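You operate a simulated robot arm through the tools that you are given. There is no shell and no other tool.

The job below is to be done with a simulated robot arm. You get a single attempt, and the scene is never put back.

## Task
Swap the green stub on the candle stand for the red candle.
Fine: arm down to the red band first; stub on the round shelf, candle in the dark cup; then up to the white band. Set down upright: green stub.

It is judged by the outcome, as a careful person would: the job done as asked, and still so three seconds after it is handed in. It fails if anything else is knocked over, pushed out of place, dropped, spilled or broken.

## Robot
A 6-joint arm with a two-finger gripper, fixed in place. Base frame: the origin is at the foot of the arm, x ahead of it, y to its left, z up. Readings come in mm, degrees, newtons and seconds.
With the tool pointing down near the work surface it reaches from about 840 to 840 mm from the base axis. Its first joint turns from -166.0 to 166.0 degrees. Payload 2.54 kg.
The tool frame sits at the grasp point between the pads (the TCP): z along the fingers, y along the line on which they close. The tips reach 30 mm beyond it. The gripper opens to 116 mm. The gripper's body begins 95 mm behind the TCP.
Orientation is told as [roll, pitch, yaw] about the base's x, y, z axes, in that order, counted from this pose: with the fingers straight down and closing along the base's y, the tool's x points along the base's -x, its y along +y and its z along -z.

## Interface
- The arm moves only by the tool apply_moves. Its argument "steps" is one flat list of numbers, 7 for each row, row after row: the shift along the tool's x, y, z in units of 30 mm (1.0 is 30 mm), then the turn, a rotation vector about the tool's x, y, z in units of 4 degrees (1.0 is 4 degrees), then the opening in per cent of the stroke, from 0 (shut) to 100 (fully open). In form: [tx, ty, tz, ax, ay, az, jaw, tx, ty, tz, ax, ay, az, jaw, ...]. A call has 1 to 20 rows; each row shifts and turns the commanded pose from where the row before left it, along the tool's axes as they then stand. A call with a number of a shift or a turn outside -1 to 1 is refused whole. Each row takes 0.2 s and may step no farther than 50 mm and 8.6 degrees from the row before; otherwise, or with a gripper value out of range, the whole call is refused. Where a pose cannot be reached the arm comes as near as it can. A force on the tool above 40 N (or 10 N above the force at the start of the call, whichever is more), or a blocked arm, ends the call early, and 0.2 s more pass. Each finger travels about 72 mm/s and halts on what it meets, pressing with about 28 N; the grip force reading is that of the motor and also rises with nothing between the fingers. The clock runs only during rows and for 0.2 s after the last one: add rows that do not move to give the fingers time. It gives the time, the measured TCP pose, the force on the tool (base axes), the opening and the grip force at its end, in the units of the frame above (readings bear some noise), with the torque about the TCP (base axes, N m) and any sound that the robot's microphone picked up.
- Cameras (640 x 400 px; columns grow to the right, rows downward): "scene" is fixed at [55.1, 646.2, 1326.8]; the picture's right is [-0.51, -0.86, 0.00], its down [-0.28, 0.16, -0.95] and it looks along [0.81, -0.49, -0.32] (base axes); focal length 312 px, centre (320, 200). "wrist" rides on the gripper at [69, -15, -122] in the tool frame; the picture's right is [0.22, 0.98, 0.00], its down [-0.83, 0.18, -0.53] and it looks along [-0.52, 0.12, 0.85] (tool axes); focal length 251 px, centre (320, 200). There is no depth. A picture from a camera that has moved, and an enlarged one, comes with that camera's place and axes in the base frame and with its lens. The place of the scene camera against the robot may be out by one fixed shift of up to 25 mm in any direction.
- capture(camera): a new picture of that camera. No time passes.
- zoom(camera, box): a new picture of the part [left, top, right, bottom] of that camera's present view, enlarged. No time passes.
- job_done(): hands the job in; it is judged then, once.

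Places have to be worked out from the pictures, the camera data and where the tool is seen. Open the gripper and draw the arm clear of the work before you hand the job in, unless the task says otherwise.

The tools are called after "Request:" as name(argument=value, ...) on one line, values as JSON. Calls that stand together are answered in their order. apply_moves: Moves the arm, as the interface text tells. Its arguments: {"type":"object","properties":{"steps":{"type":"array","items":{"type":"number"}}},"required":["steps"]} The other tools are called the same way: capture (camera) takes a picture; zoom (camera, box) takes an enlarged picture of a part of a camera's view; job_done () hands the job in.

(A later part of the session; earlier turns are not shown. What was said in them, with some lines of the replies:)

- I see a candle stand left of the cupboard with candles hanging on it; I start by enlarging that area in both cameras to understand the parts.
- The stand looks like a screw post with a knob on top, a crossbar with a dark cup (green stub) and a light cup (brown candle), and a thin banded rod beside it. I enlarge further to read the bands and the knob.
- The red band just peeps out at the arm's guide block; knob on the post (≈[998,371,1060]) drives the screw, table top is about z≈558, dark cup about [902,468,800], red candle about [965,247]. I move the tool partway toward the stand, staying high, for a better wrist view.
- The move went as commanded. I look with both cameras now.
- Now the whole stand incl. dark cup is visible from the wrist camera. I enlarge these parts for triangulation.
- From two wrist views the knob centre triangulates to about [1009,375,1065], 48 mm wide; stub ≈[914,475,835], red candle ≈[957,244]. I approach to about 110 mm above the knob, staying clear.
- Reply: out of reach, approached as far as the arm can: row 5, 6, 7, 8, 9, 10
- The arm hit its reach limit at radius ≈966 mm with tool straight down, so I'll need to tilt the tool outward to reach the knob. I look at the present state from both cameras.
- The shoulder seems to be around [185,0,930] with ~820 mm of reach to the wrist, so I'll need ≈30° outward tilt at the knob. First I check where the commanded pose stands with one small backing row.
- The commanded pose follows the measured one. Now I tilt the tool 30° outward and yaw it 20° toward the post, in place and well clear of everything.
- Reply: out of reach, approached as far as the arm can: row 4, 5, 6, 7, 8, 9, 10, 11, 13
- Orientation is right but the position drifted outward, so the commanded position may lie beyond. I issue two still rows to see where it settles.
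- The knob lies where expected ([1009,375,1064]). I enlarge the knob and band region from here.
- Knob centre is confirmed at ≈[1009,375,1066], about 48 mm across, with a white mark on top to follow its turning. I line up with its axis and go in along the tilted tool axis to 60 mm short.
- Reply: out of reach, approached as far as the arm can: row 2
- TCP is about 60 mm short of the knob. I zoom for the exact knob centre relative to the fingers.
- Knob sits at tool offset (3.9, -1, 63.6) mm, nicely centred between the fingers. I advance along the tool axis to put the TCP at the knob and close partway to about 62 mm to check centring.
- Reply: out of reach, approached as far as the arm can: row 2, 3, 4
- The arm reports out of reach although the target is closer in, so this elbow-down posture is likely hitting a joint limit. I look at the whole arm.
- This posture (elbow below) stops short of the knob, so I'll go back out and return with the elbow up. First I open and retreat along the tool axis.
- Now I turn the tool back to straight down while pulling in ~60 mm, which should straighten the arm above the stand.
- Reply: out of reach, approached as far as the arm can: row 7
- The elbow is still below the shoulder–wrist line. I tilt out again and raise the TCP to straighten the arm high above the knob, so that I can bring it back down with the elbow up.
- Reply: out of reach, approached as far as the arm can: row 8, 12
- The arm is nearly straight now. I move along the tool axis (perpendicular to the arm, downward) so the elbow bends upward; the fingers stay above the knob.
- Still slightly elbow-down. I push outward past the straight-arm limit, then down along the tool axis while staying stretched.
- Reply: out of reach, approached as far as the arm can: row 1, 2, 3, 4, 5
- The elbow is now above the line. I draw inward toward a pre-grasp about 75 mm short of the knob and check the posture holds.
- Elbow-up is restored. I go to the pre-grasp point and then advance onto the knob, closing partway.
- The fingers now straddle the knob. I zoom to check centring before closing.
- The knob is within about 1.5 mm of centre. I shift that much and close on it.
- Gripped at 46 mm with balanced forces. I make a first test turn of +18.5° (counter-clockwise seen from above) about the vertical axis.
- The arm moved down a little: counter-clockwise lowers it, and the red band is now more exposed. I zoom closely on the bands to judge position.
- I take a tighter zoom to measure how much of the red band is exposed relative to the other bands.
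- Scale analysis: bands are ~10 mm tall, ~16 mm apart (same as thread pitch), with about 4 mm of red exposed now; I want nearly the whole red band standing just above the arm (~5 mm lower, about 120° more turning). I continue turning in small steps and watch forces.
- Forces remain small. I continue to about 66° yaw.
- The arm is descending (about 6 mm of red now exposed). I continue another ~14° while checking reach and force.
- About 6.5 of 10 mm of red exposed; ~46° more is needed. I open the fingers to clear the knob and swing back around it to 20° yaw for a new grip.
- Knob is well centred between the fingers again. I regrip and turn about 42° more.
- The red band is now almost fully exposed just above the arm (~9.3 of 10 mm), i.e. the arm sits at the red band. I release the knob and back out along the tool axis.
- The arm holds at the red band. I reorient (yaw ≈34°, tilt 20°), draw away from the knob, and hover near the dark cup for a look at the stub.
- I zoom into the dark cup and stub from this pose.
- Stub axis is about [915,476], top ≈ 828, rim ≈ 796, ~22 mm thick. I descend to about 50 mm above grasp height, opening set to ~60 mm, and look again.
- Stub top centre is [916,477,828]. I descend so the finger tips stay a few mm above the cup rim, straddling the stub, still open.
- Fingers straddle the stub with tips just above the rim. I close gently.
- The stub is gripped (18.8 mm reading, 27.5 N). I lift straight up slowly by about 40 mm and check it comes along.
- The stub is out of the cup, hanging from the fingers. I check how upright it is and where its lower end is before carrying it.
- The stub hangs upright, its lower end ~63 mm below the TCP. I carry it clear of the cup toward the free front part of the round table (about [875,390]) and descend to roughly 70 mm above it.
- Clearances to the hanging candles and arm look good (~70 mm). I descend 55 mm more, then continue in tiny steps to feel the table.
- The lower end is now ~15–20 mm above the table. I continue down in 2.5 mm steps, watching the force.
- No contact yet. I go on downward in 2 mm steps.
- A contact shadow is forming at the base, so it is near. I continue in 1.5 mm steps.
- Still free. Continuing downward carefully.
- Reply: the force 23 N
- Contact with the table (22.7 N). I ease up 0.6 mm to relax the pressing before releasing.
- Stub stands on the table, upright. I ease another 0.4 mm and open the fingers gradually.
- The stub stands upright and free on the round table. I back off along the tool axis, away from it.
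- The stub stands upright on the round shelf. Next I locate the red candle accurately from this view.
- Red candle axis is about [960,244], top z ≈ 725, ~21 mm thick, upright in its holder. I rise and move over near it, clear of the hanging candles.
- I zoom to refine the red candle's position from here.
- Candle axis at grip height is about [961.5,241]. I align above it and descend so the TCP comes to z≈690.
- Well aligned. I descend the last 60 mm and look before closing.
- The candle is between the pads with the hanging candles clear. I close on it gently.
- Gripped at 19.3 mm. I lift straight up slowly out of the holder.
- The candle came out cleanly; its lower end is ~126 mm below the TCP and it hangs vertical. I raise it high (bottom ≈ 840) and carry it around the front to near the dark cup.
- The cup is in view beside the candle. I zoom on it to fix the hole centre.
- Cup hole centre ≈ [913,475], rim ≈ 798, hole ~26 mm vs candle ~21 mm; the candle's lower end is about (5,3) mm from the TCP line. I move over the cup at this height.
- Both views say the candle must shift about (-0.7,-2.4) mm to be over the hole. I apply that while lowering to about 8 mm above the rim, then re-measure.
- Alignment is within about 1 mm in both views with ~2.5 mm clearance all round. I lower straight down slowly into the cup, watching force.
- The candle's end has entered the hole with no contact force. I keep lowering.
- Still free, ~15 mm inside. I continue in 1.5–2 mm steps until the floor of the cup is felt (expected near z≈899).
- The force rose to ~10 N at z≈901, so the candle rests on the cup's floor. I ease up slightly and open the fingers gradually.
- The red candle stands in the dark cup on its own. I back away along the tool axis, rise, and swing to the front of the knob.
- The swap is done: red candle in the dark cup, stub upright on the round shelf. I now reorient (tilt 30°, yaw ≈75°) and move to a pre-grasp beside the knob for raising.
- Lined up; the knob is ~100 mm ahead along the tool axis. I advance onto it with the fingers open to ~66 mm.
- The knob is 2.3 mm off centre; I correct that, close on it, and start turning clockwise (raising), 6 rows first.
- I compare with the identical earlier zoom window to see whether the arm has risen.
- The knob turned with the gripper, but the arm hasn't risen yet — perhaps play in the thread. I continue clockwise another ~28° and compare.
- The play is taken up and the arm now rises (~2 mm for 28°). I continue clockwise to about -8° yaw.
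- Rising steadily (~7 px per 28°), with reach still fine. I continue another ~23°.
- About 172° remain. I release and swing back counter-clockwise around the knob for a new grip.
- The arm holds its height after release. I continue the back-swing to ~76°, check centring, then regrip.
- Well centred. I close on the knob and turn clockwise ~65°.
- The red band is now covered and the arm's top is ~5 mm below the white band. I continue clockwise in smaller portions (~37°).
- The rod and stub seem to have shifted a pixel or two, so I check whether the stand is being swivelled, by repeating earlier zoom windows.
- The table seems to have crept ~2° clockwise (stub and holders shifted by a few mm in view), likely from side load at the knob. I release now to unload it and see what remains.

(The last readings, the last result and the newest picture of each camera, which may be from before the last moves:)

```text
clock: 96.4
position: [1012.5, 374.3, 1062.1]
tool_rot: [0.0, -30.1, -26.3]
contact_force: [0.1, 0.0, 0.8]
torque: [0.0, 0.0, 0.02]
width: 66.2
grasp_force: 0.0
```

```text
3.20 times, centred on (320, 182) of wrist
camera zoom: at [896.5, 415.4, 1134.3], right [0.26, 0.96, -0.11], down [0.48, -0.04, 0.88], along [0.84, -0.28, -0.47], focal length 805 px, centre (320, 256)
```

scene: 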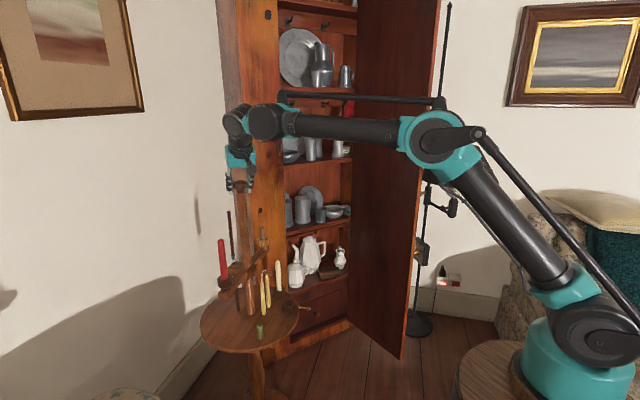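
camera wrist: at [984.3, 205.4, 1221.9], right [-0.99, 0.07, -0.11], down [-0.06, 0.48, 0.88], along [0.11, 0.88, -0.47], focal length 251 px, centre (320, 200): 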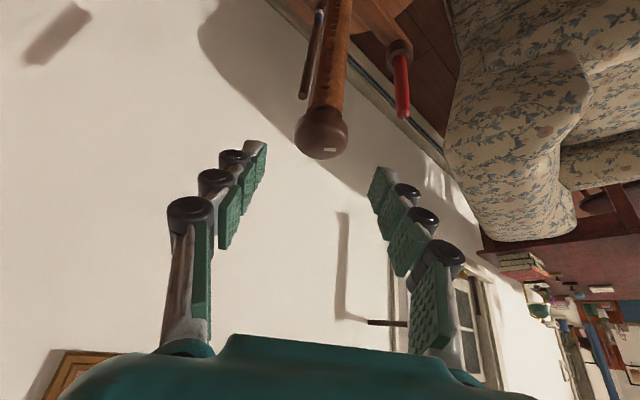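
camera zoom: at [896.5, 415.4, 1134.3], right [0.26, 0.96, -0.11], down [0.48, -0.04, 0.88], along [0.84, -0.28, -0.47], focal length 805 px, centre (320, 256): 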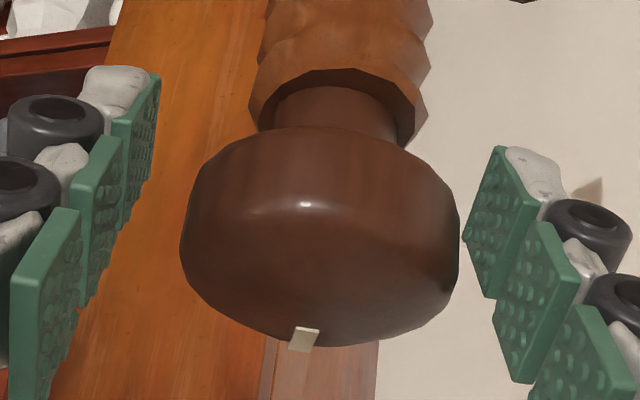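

Side lean is relieved, leaving the stand swivelled by only ~2°. About 4 mm more rise (~60°) is needed; I swing back to ~34° for one last gripping.

Request:
apply_moves(steps=[0, 0, 0, -0.577, 0, -1, 57, 0, 0, 0, -0.577, 0, -1, 57, 0, 0, 0, -0.577, 0, -1, 57, 0, 0, 0, -0.577, 0, -1, 57, 0, 0, 0, -0.577, 0, -1, 57, 0, 0, 0, -0.577, 0, -1, 57, 0, 0, 0, -0.577, 0, -1, 57, 0, 0, 0, -0.577, 0, -1, 57, 0, 0, 0, -0.577, 0, -1, 57, 0, 0, 0, -0.577, 0, -1, 57, 0, 0, 0, -0.577, 0, -1, 57, 0, 0, 0, -0.577, 0, -1, 57, 0, 0, 0, -0.577, 0, -1, 57])

Request:
zoom(camera="wrist", box=[220, 120, 420, 245])

```text
clock: 99.2
position: [1011.8, 375.1, 1062.9]
tool_rot: [0.0, -30.0, 33.9]
contact_force: [-0.1, 0.0, 0.1]
torque: [-0.01, 0.02, 0.02]
width: 66.2
grasp_force: 0.1
```

```text
3.20 times, centred on (320, 182) of wrist
camera zoom: at [919.7, 295.7, 1134.2], right [-0.7, 0.71, -0.11], down [0.27, 0.4, 0.88], along [0.66, 0.58, -0.47], focal length 805 px, centre (320, 256)
```

zoom: 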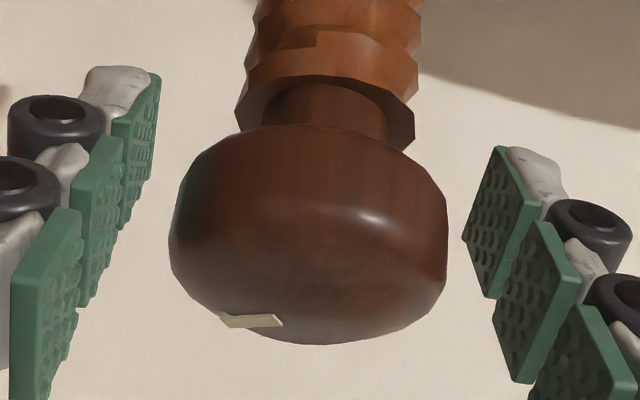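

The knob is ~1.6 mm off; I correct, close, and turn clockwise ~28°, then check height and stand.

Request:
apply_moves(steps=[-0.02, -0.053, 0, 0, 0, 0, 52, 0, 0, 0, 0, 0, 0, 45, 0, 0, 0, 0, 0, 0, 39, 0, 0, 0, 0, 0, 0, 36, 0, 0, 0, 0, 0, 0, 36, 0, 0, 0, 0.577, 0, 1, 36, 0, 0, 0, 0.577, 0, 1, 36, 0, 0, 0, 0.577, 0, 1, 36, 0, 0, 0, 0.577, 0, 1, 36, 0, 0, 0, 0.577, 0, 1, 36, 0, 0, 0, 0.577, 0, 1, 36])

Request:
zoom(camera="scene", box=[230, 258, 240, 264])

Request:
zoom(camera="scene", box=[190, 250, 350, 350])

```text
clock: 101.6
position: [1013.1, 373.2, 1063.6]
tool_rot: [0.0, -30.2, 6.0]
contact_force: [2.8, 5.3, 6.3]
torque: [0.0, -0.64, 0.04]
width: 46.4
grasp_force: 28.2
```

```text
16.00 times, centred on (235, 261) of scene
camera zoom: at [55.1, 646.2, 1326.8], right [-0.51, -0.86, 0.0], down [-0.28, 0.16, -0.95], along [0.81, -0.49, -0.32], focal length 4994 px, centre (1680, -776)
```

zoom: 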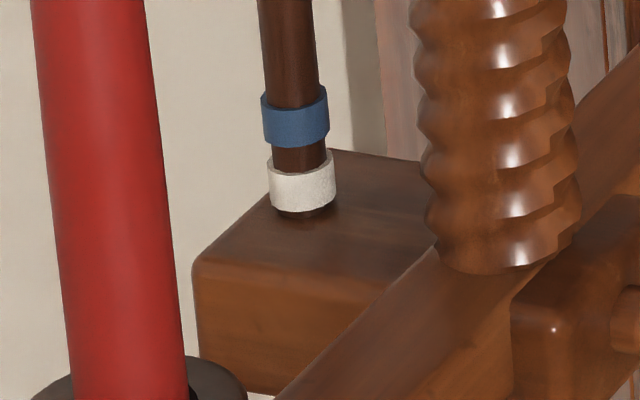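

```text
4.00 times, centred on (270, 300) of scene
camera zoom: at [55.1, 646.2, 1326.8], right [-0.51, -0.86, 0.0], down [-0.28, 0.16, -0.95], along [0.81, -0.49, -0.32], focal length 1249 px, centre (520, -200)
```

zoom: 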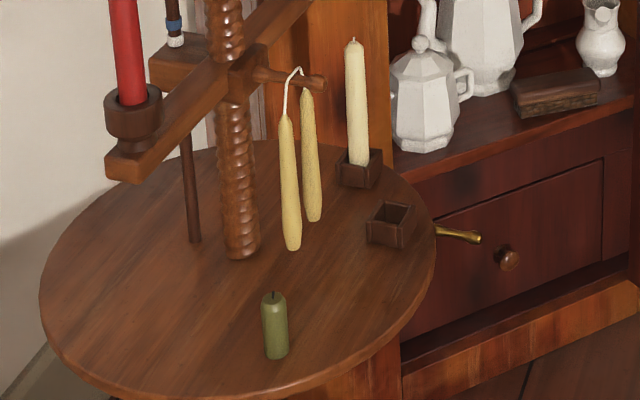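

Gap to the white band is down to ~1.7 mm. I continue clockwise ~32°.

Request:
apply_moves(steps=[0, 0, 0, 0.577, 0, 1, 36, 0, 0, 0, 0.577, 0, 1, 36, 0, 0, 0, 0.577, 0, 1, 36, 0, 0, 0, 0.577, 0, 1, 36, 0, 0, 0, 0.577, 0, 1, 36, 0, 0, 0, 0.577, 0, 1, 36, 0, 0, 0, 0.577, 0, 1, 36])

Request:
zoom(camera="scene", box=[230, 258, 240, 264])

```text
clock: 103.2
position: [1013.3, 374.1, 1063.9]
tool_rot: [0.0, -30.0, -26.4]
contact_force: [5.8, 4.5, 10.2]
torque: [0.17, -0.44, 0.03]
width: 46.9
grasp_force: 28.4
```

```text
16.00 times, centred on (235, 261) of scene
camera zoom: at [55.1, 646.2, 1326.8], right [-0.51, -0.86, 0.0], down [-0.28, 0.16, -0.95], along [0.81, -0.49, -0.32], focal length 4994 px, centre (1680, -776)
```

zoom: 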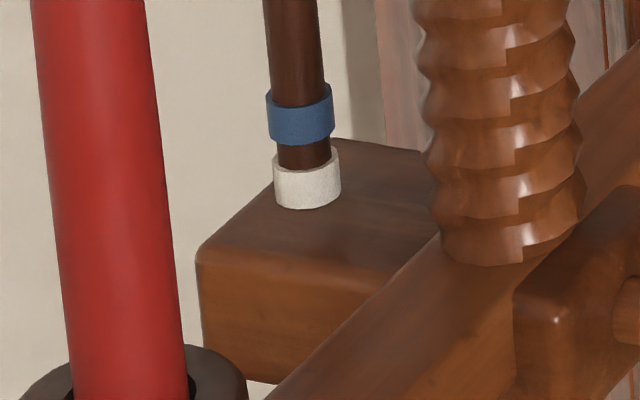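

The arm's top is right at the white band's lower edge. I add ~9° more so it just meets the band as it did at red, then release.

Request:
apply_moves(steps=[0, 0, 0, 0.577, 0, 1, 36, 0, 0, 0, 0.577, 0, 1, 36, 0, 0, 0, 0, 0, 0, 36])

Request:
zoom(camera="scene", box=[230, 258, 240, 264])

```text
clock: 104.0
position: [1012.0, 373.1, 1063.3]
tool_rot: [0.0, -29.9, -35.5]
contact_force: [8.3, 2.4, 9.9]
torque: [-0.05, -0.04, 0.02]
width: 46.3
grasp_force: 28.2
```

```text
16.00 times, centred on (235, 261) of scene
camera zoom: at [55.1, 646.2, 1326.8], right [-0.51, -0.86, 0.0], down [-0.28, 0.16, -0.95], along [0.81, -0.49, -0.32], focal length 4994 px, centre (1680, -776)
```

zoom: 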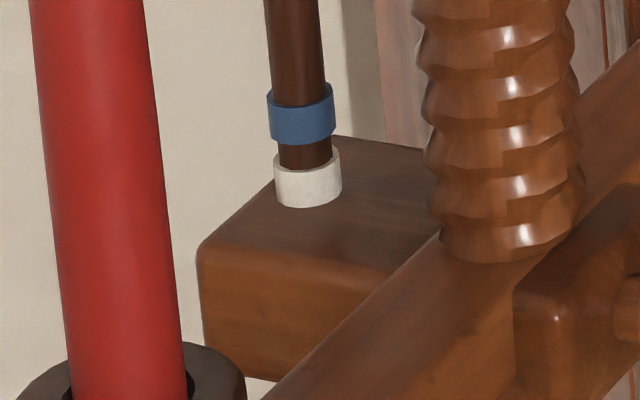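

The white band now just meets the arm's top. I open the fingers and back out along the tool axis.

Request:
apply_moves(steps=[0, 0, 0, 0, 0, 0, 42, 0, 0, 0, 0, 0, 0, 50, 0, 0, 0, 0, 0, 0, 58, 0, 0, 0, 0, 0, 0, 64, 0, 0, -0.5, 0, 0, 0, 66, 0, 0, -0.9, 0, 0, 0, 68, 0, 0, -0.9, 0, 0, 0, 70, 0, 0, -0.9, 0, 0, 0, 70, 0, 0, -0.9, 0, 0, 0, 70])

Request:
zoom(camera="scene", box=[230, 258, 240, 264])

Request:
zoom(camera="scene", box=[190, 250, 350, 350])

Request:
capture(camera="scene")

```text
clock: 106.0
position: [945.0, 396.5, 1157.6]
tool_rot: [0.0, -30.0, -35.4]
contact_force: [0.0, -0.3, 0.3]
torque: [0.01, 0.02, 0.0]
width: 81.3
grasp_force: 0.0
out of reach, approached as far as the arm can: row 8
```

```text
16.00 times, centred on (235, 261) of scene
camera zoom: at [55.1, 646.2, 1326.8], right [-0.51, -0.86, 0.0], down [-0.28, 0.16, -0.95], along [0.81, -0.49, -0.32], focal length 4994 px, centre (1680, -776)
```

zoom: 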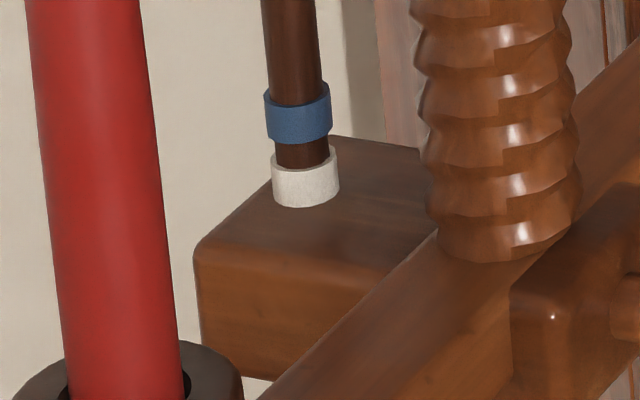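

```text
4.00 times, centred on (270, 300) of scene
camera zoom: at [55.1, 646.2, 1326.8], right [-0.51, -0.86, 0.0], down [-0.28, 0.16, -0.95], along [0.81, -0.49, -0.32], focal length 1249 px, centre (520, -200)
```

zoom: 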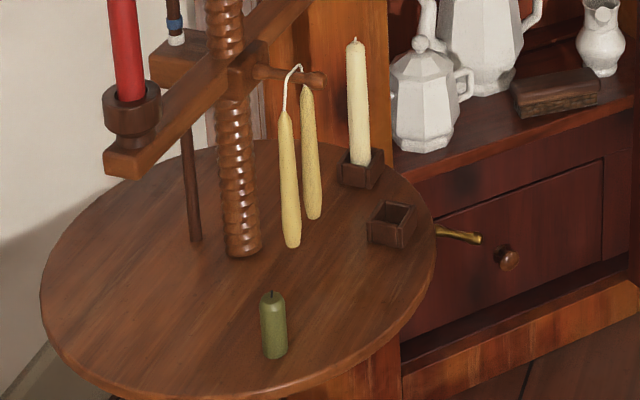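

```text
taken
```

scene: 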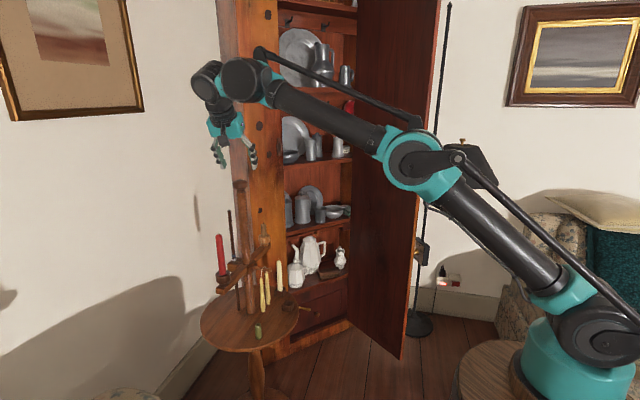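

The arm stays at the white band after release, with the red candle in the dark cup and the stub upright. I draw the arm well away from the stand toward the robot.

Request:
apply_moves(steps=[0.185, -0.9, -0.377, 0, 0, 0, 70, 0.185, -0.9, -0.377, 0, 0, 0, 70, 0.185, -0.9, -0.377, 0, 0, 0, 70, 0.185, -0.9, -0.377, 0, 0, 0, 70, 0.185, -0.9, -0.377, 0, 0, 0, 70, 0.185, -0.9, -0.377, 0, 0, 0, 70, 0, 0, 0, 0, 0, 0, 70, 0, 0, 0, 0, 0, 0, 70])

Request:
capture(camera="scene")

Request:
zoom(camera="scene", box=[190, 220, 330, 350])

Request:
zoom(camera="scene", box=[215, 245, 279, 285])

```text
clock: 107.8
position: [799.2, 300.5, 1199.1]
tool_rot: [0.1, -30.0, -35.4]
contact_force: [0.1, -0.1, -0.1]
torque: [-0.02, 0.0, 0.0]
width: 81.5
grasp_force: 0.1
```

```text
taken
```

scene: 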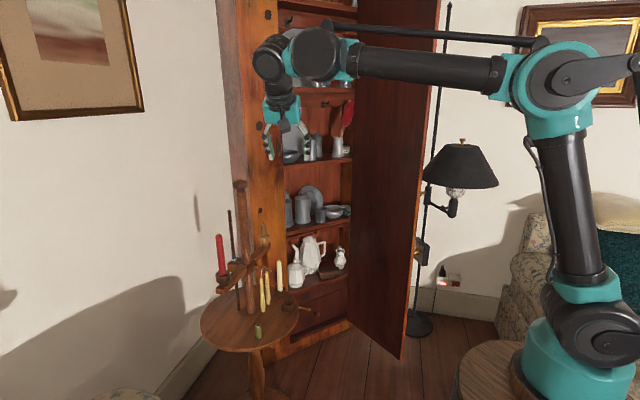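

```text
3.08 times, centred on (260, 285) of scene
camera zoom: at [55.1, 646.2, 1326.8], right [-0.51, -0.86, 0.0], down [-0.28, 0.16, -0.95], along [0.81, -0.49, -0.32], focal length 960 px, centre (505, -62)
```

zoom: 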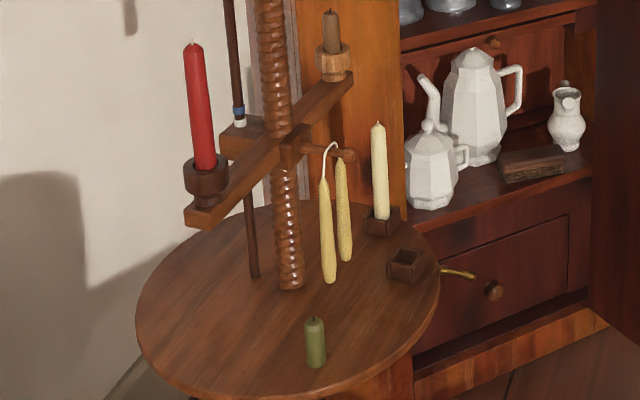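

```text
10.00 times, centred on (247, 265) of scene
camera zoom: at [55.1, 646.2, 1326.8], right [-0.51, -0.86, 0.0], down [-0.28, 0.16, -0.95], along [0.81, -0.49, -0.32], focal length 3122 px, centre (1050, -450)
```

zoom: 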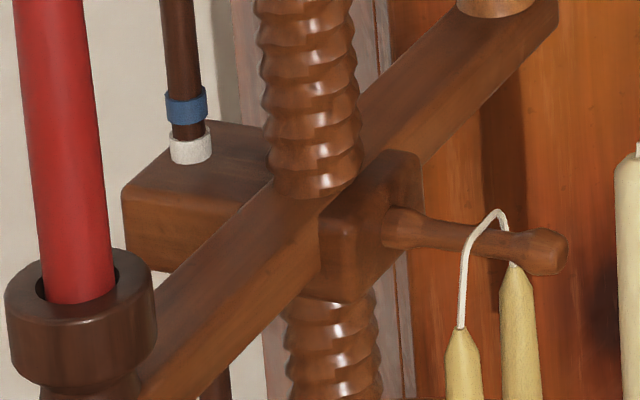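

The arm's top meets the white band, the red candle stands in the dark cup and the green stub stands upright on the round shelf. The other candles are in place and the gripper is open and clear; the stand did swivel by about 3° while I turned the knob. I hand the job in.

Request:
job_done()

```text
The job is handed in.
```

The swap is finished and handed in: the red candle is in the dark cup, and the green stub is standing upright on the round shelf.

I did it in the order you gave, turning the knob on top of the post to move the arm:

1. **Down to red:** I lowered the arm until its top was at the lower edge of the red band, then swapped the candles.
2. **Up to white:** I raised the arm until its top met the lower edge of the white band, and it stayed there after I let go. I took "at the band" to mean the arm's top touching the band's lower edge.

**Stand swivel:** the whole stand turned about 3° clockwise while I was raising the arm, so the things on it shifted by up to about 8 mm. I left it that way rather than risk disturbing the candles. Nothing fell or tipped, and the other candles are still in their places.

The gripper is open and clear of the stand.
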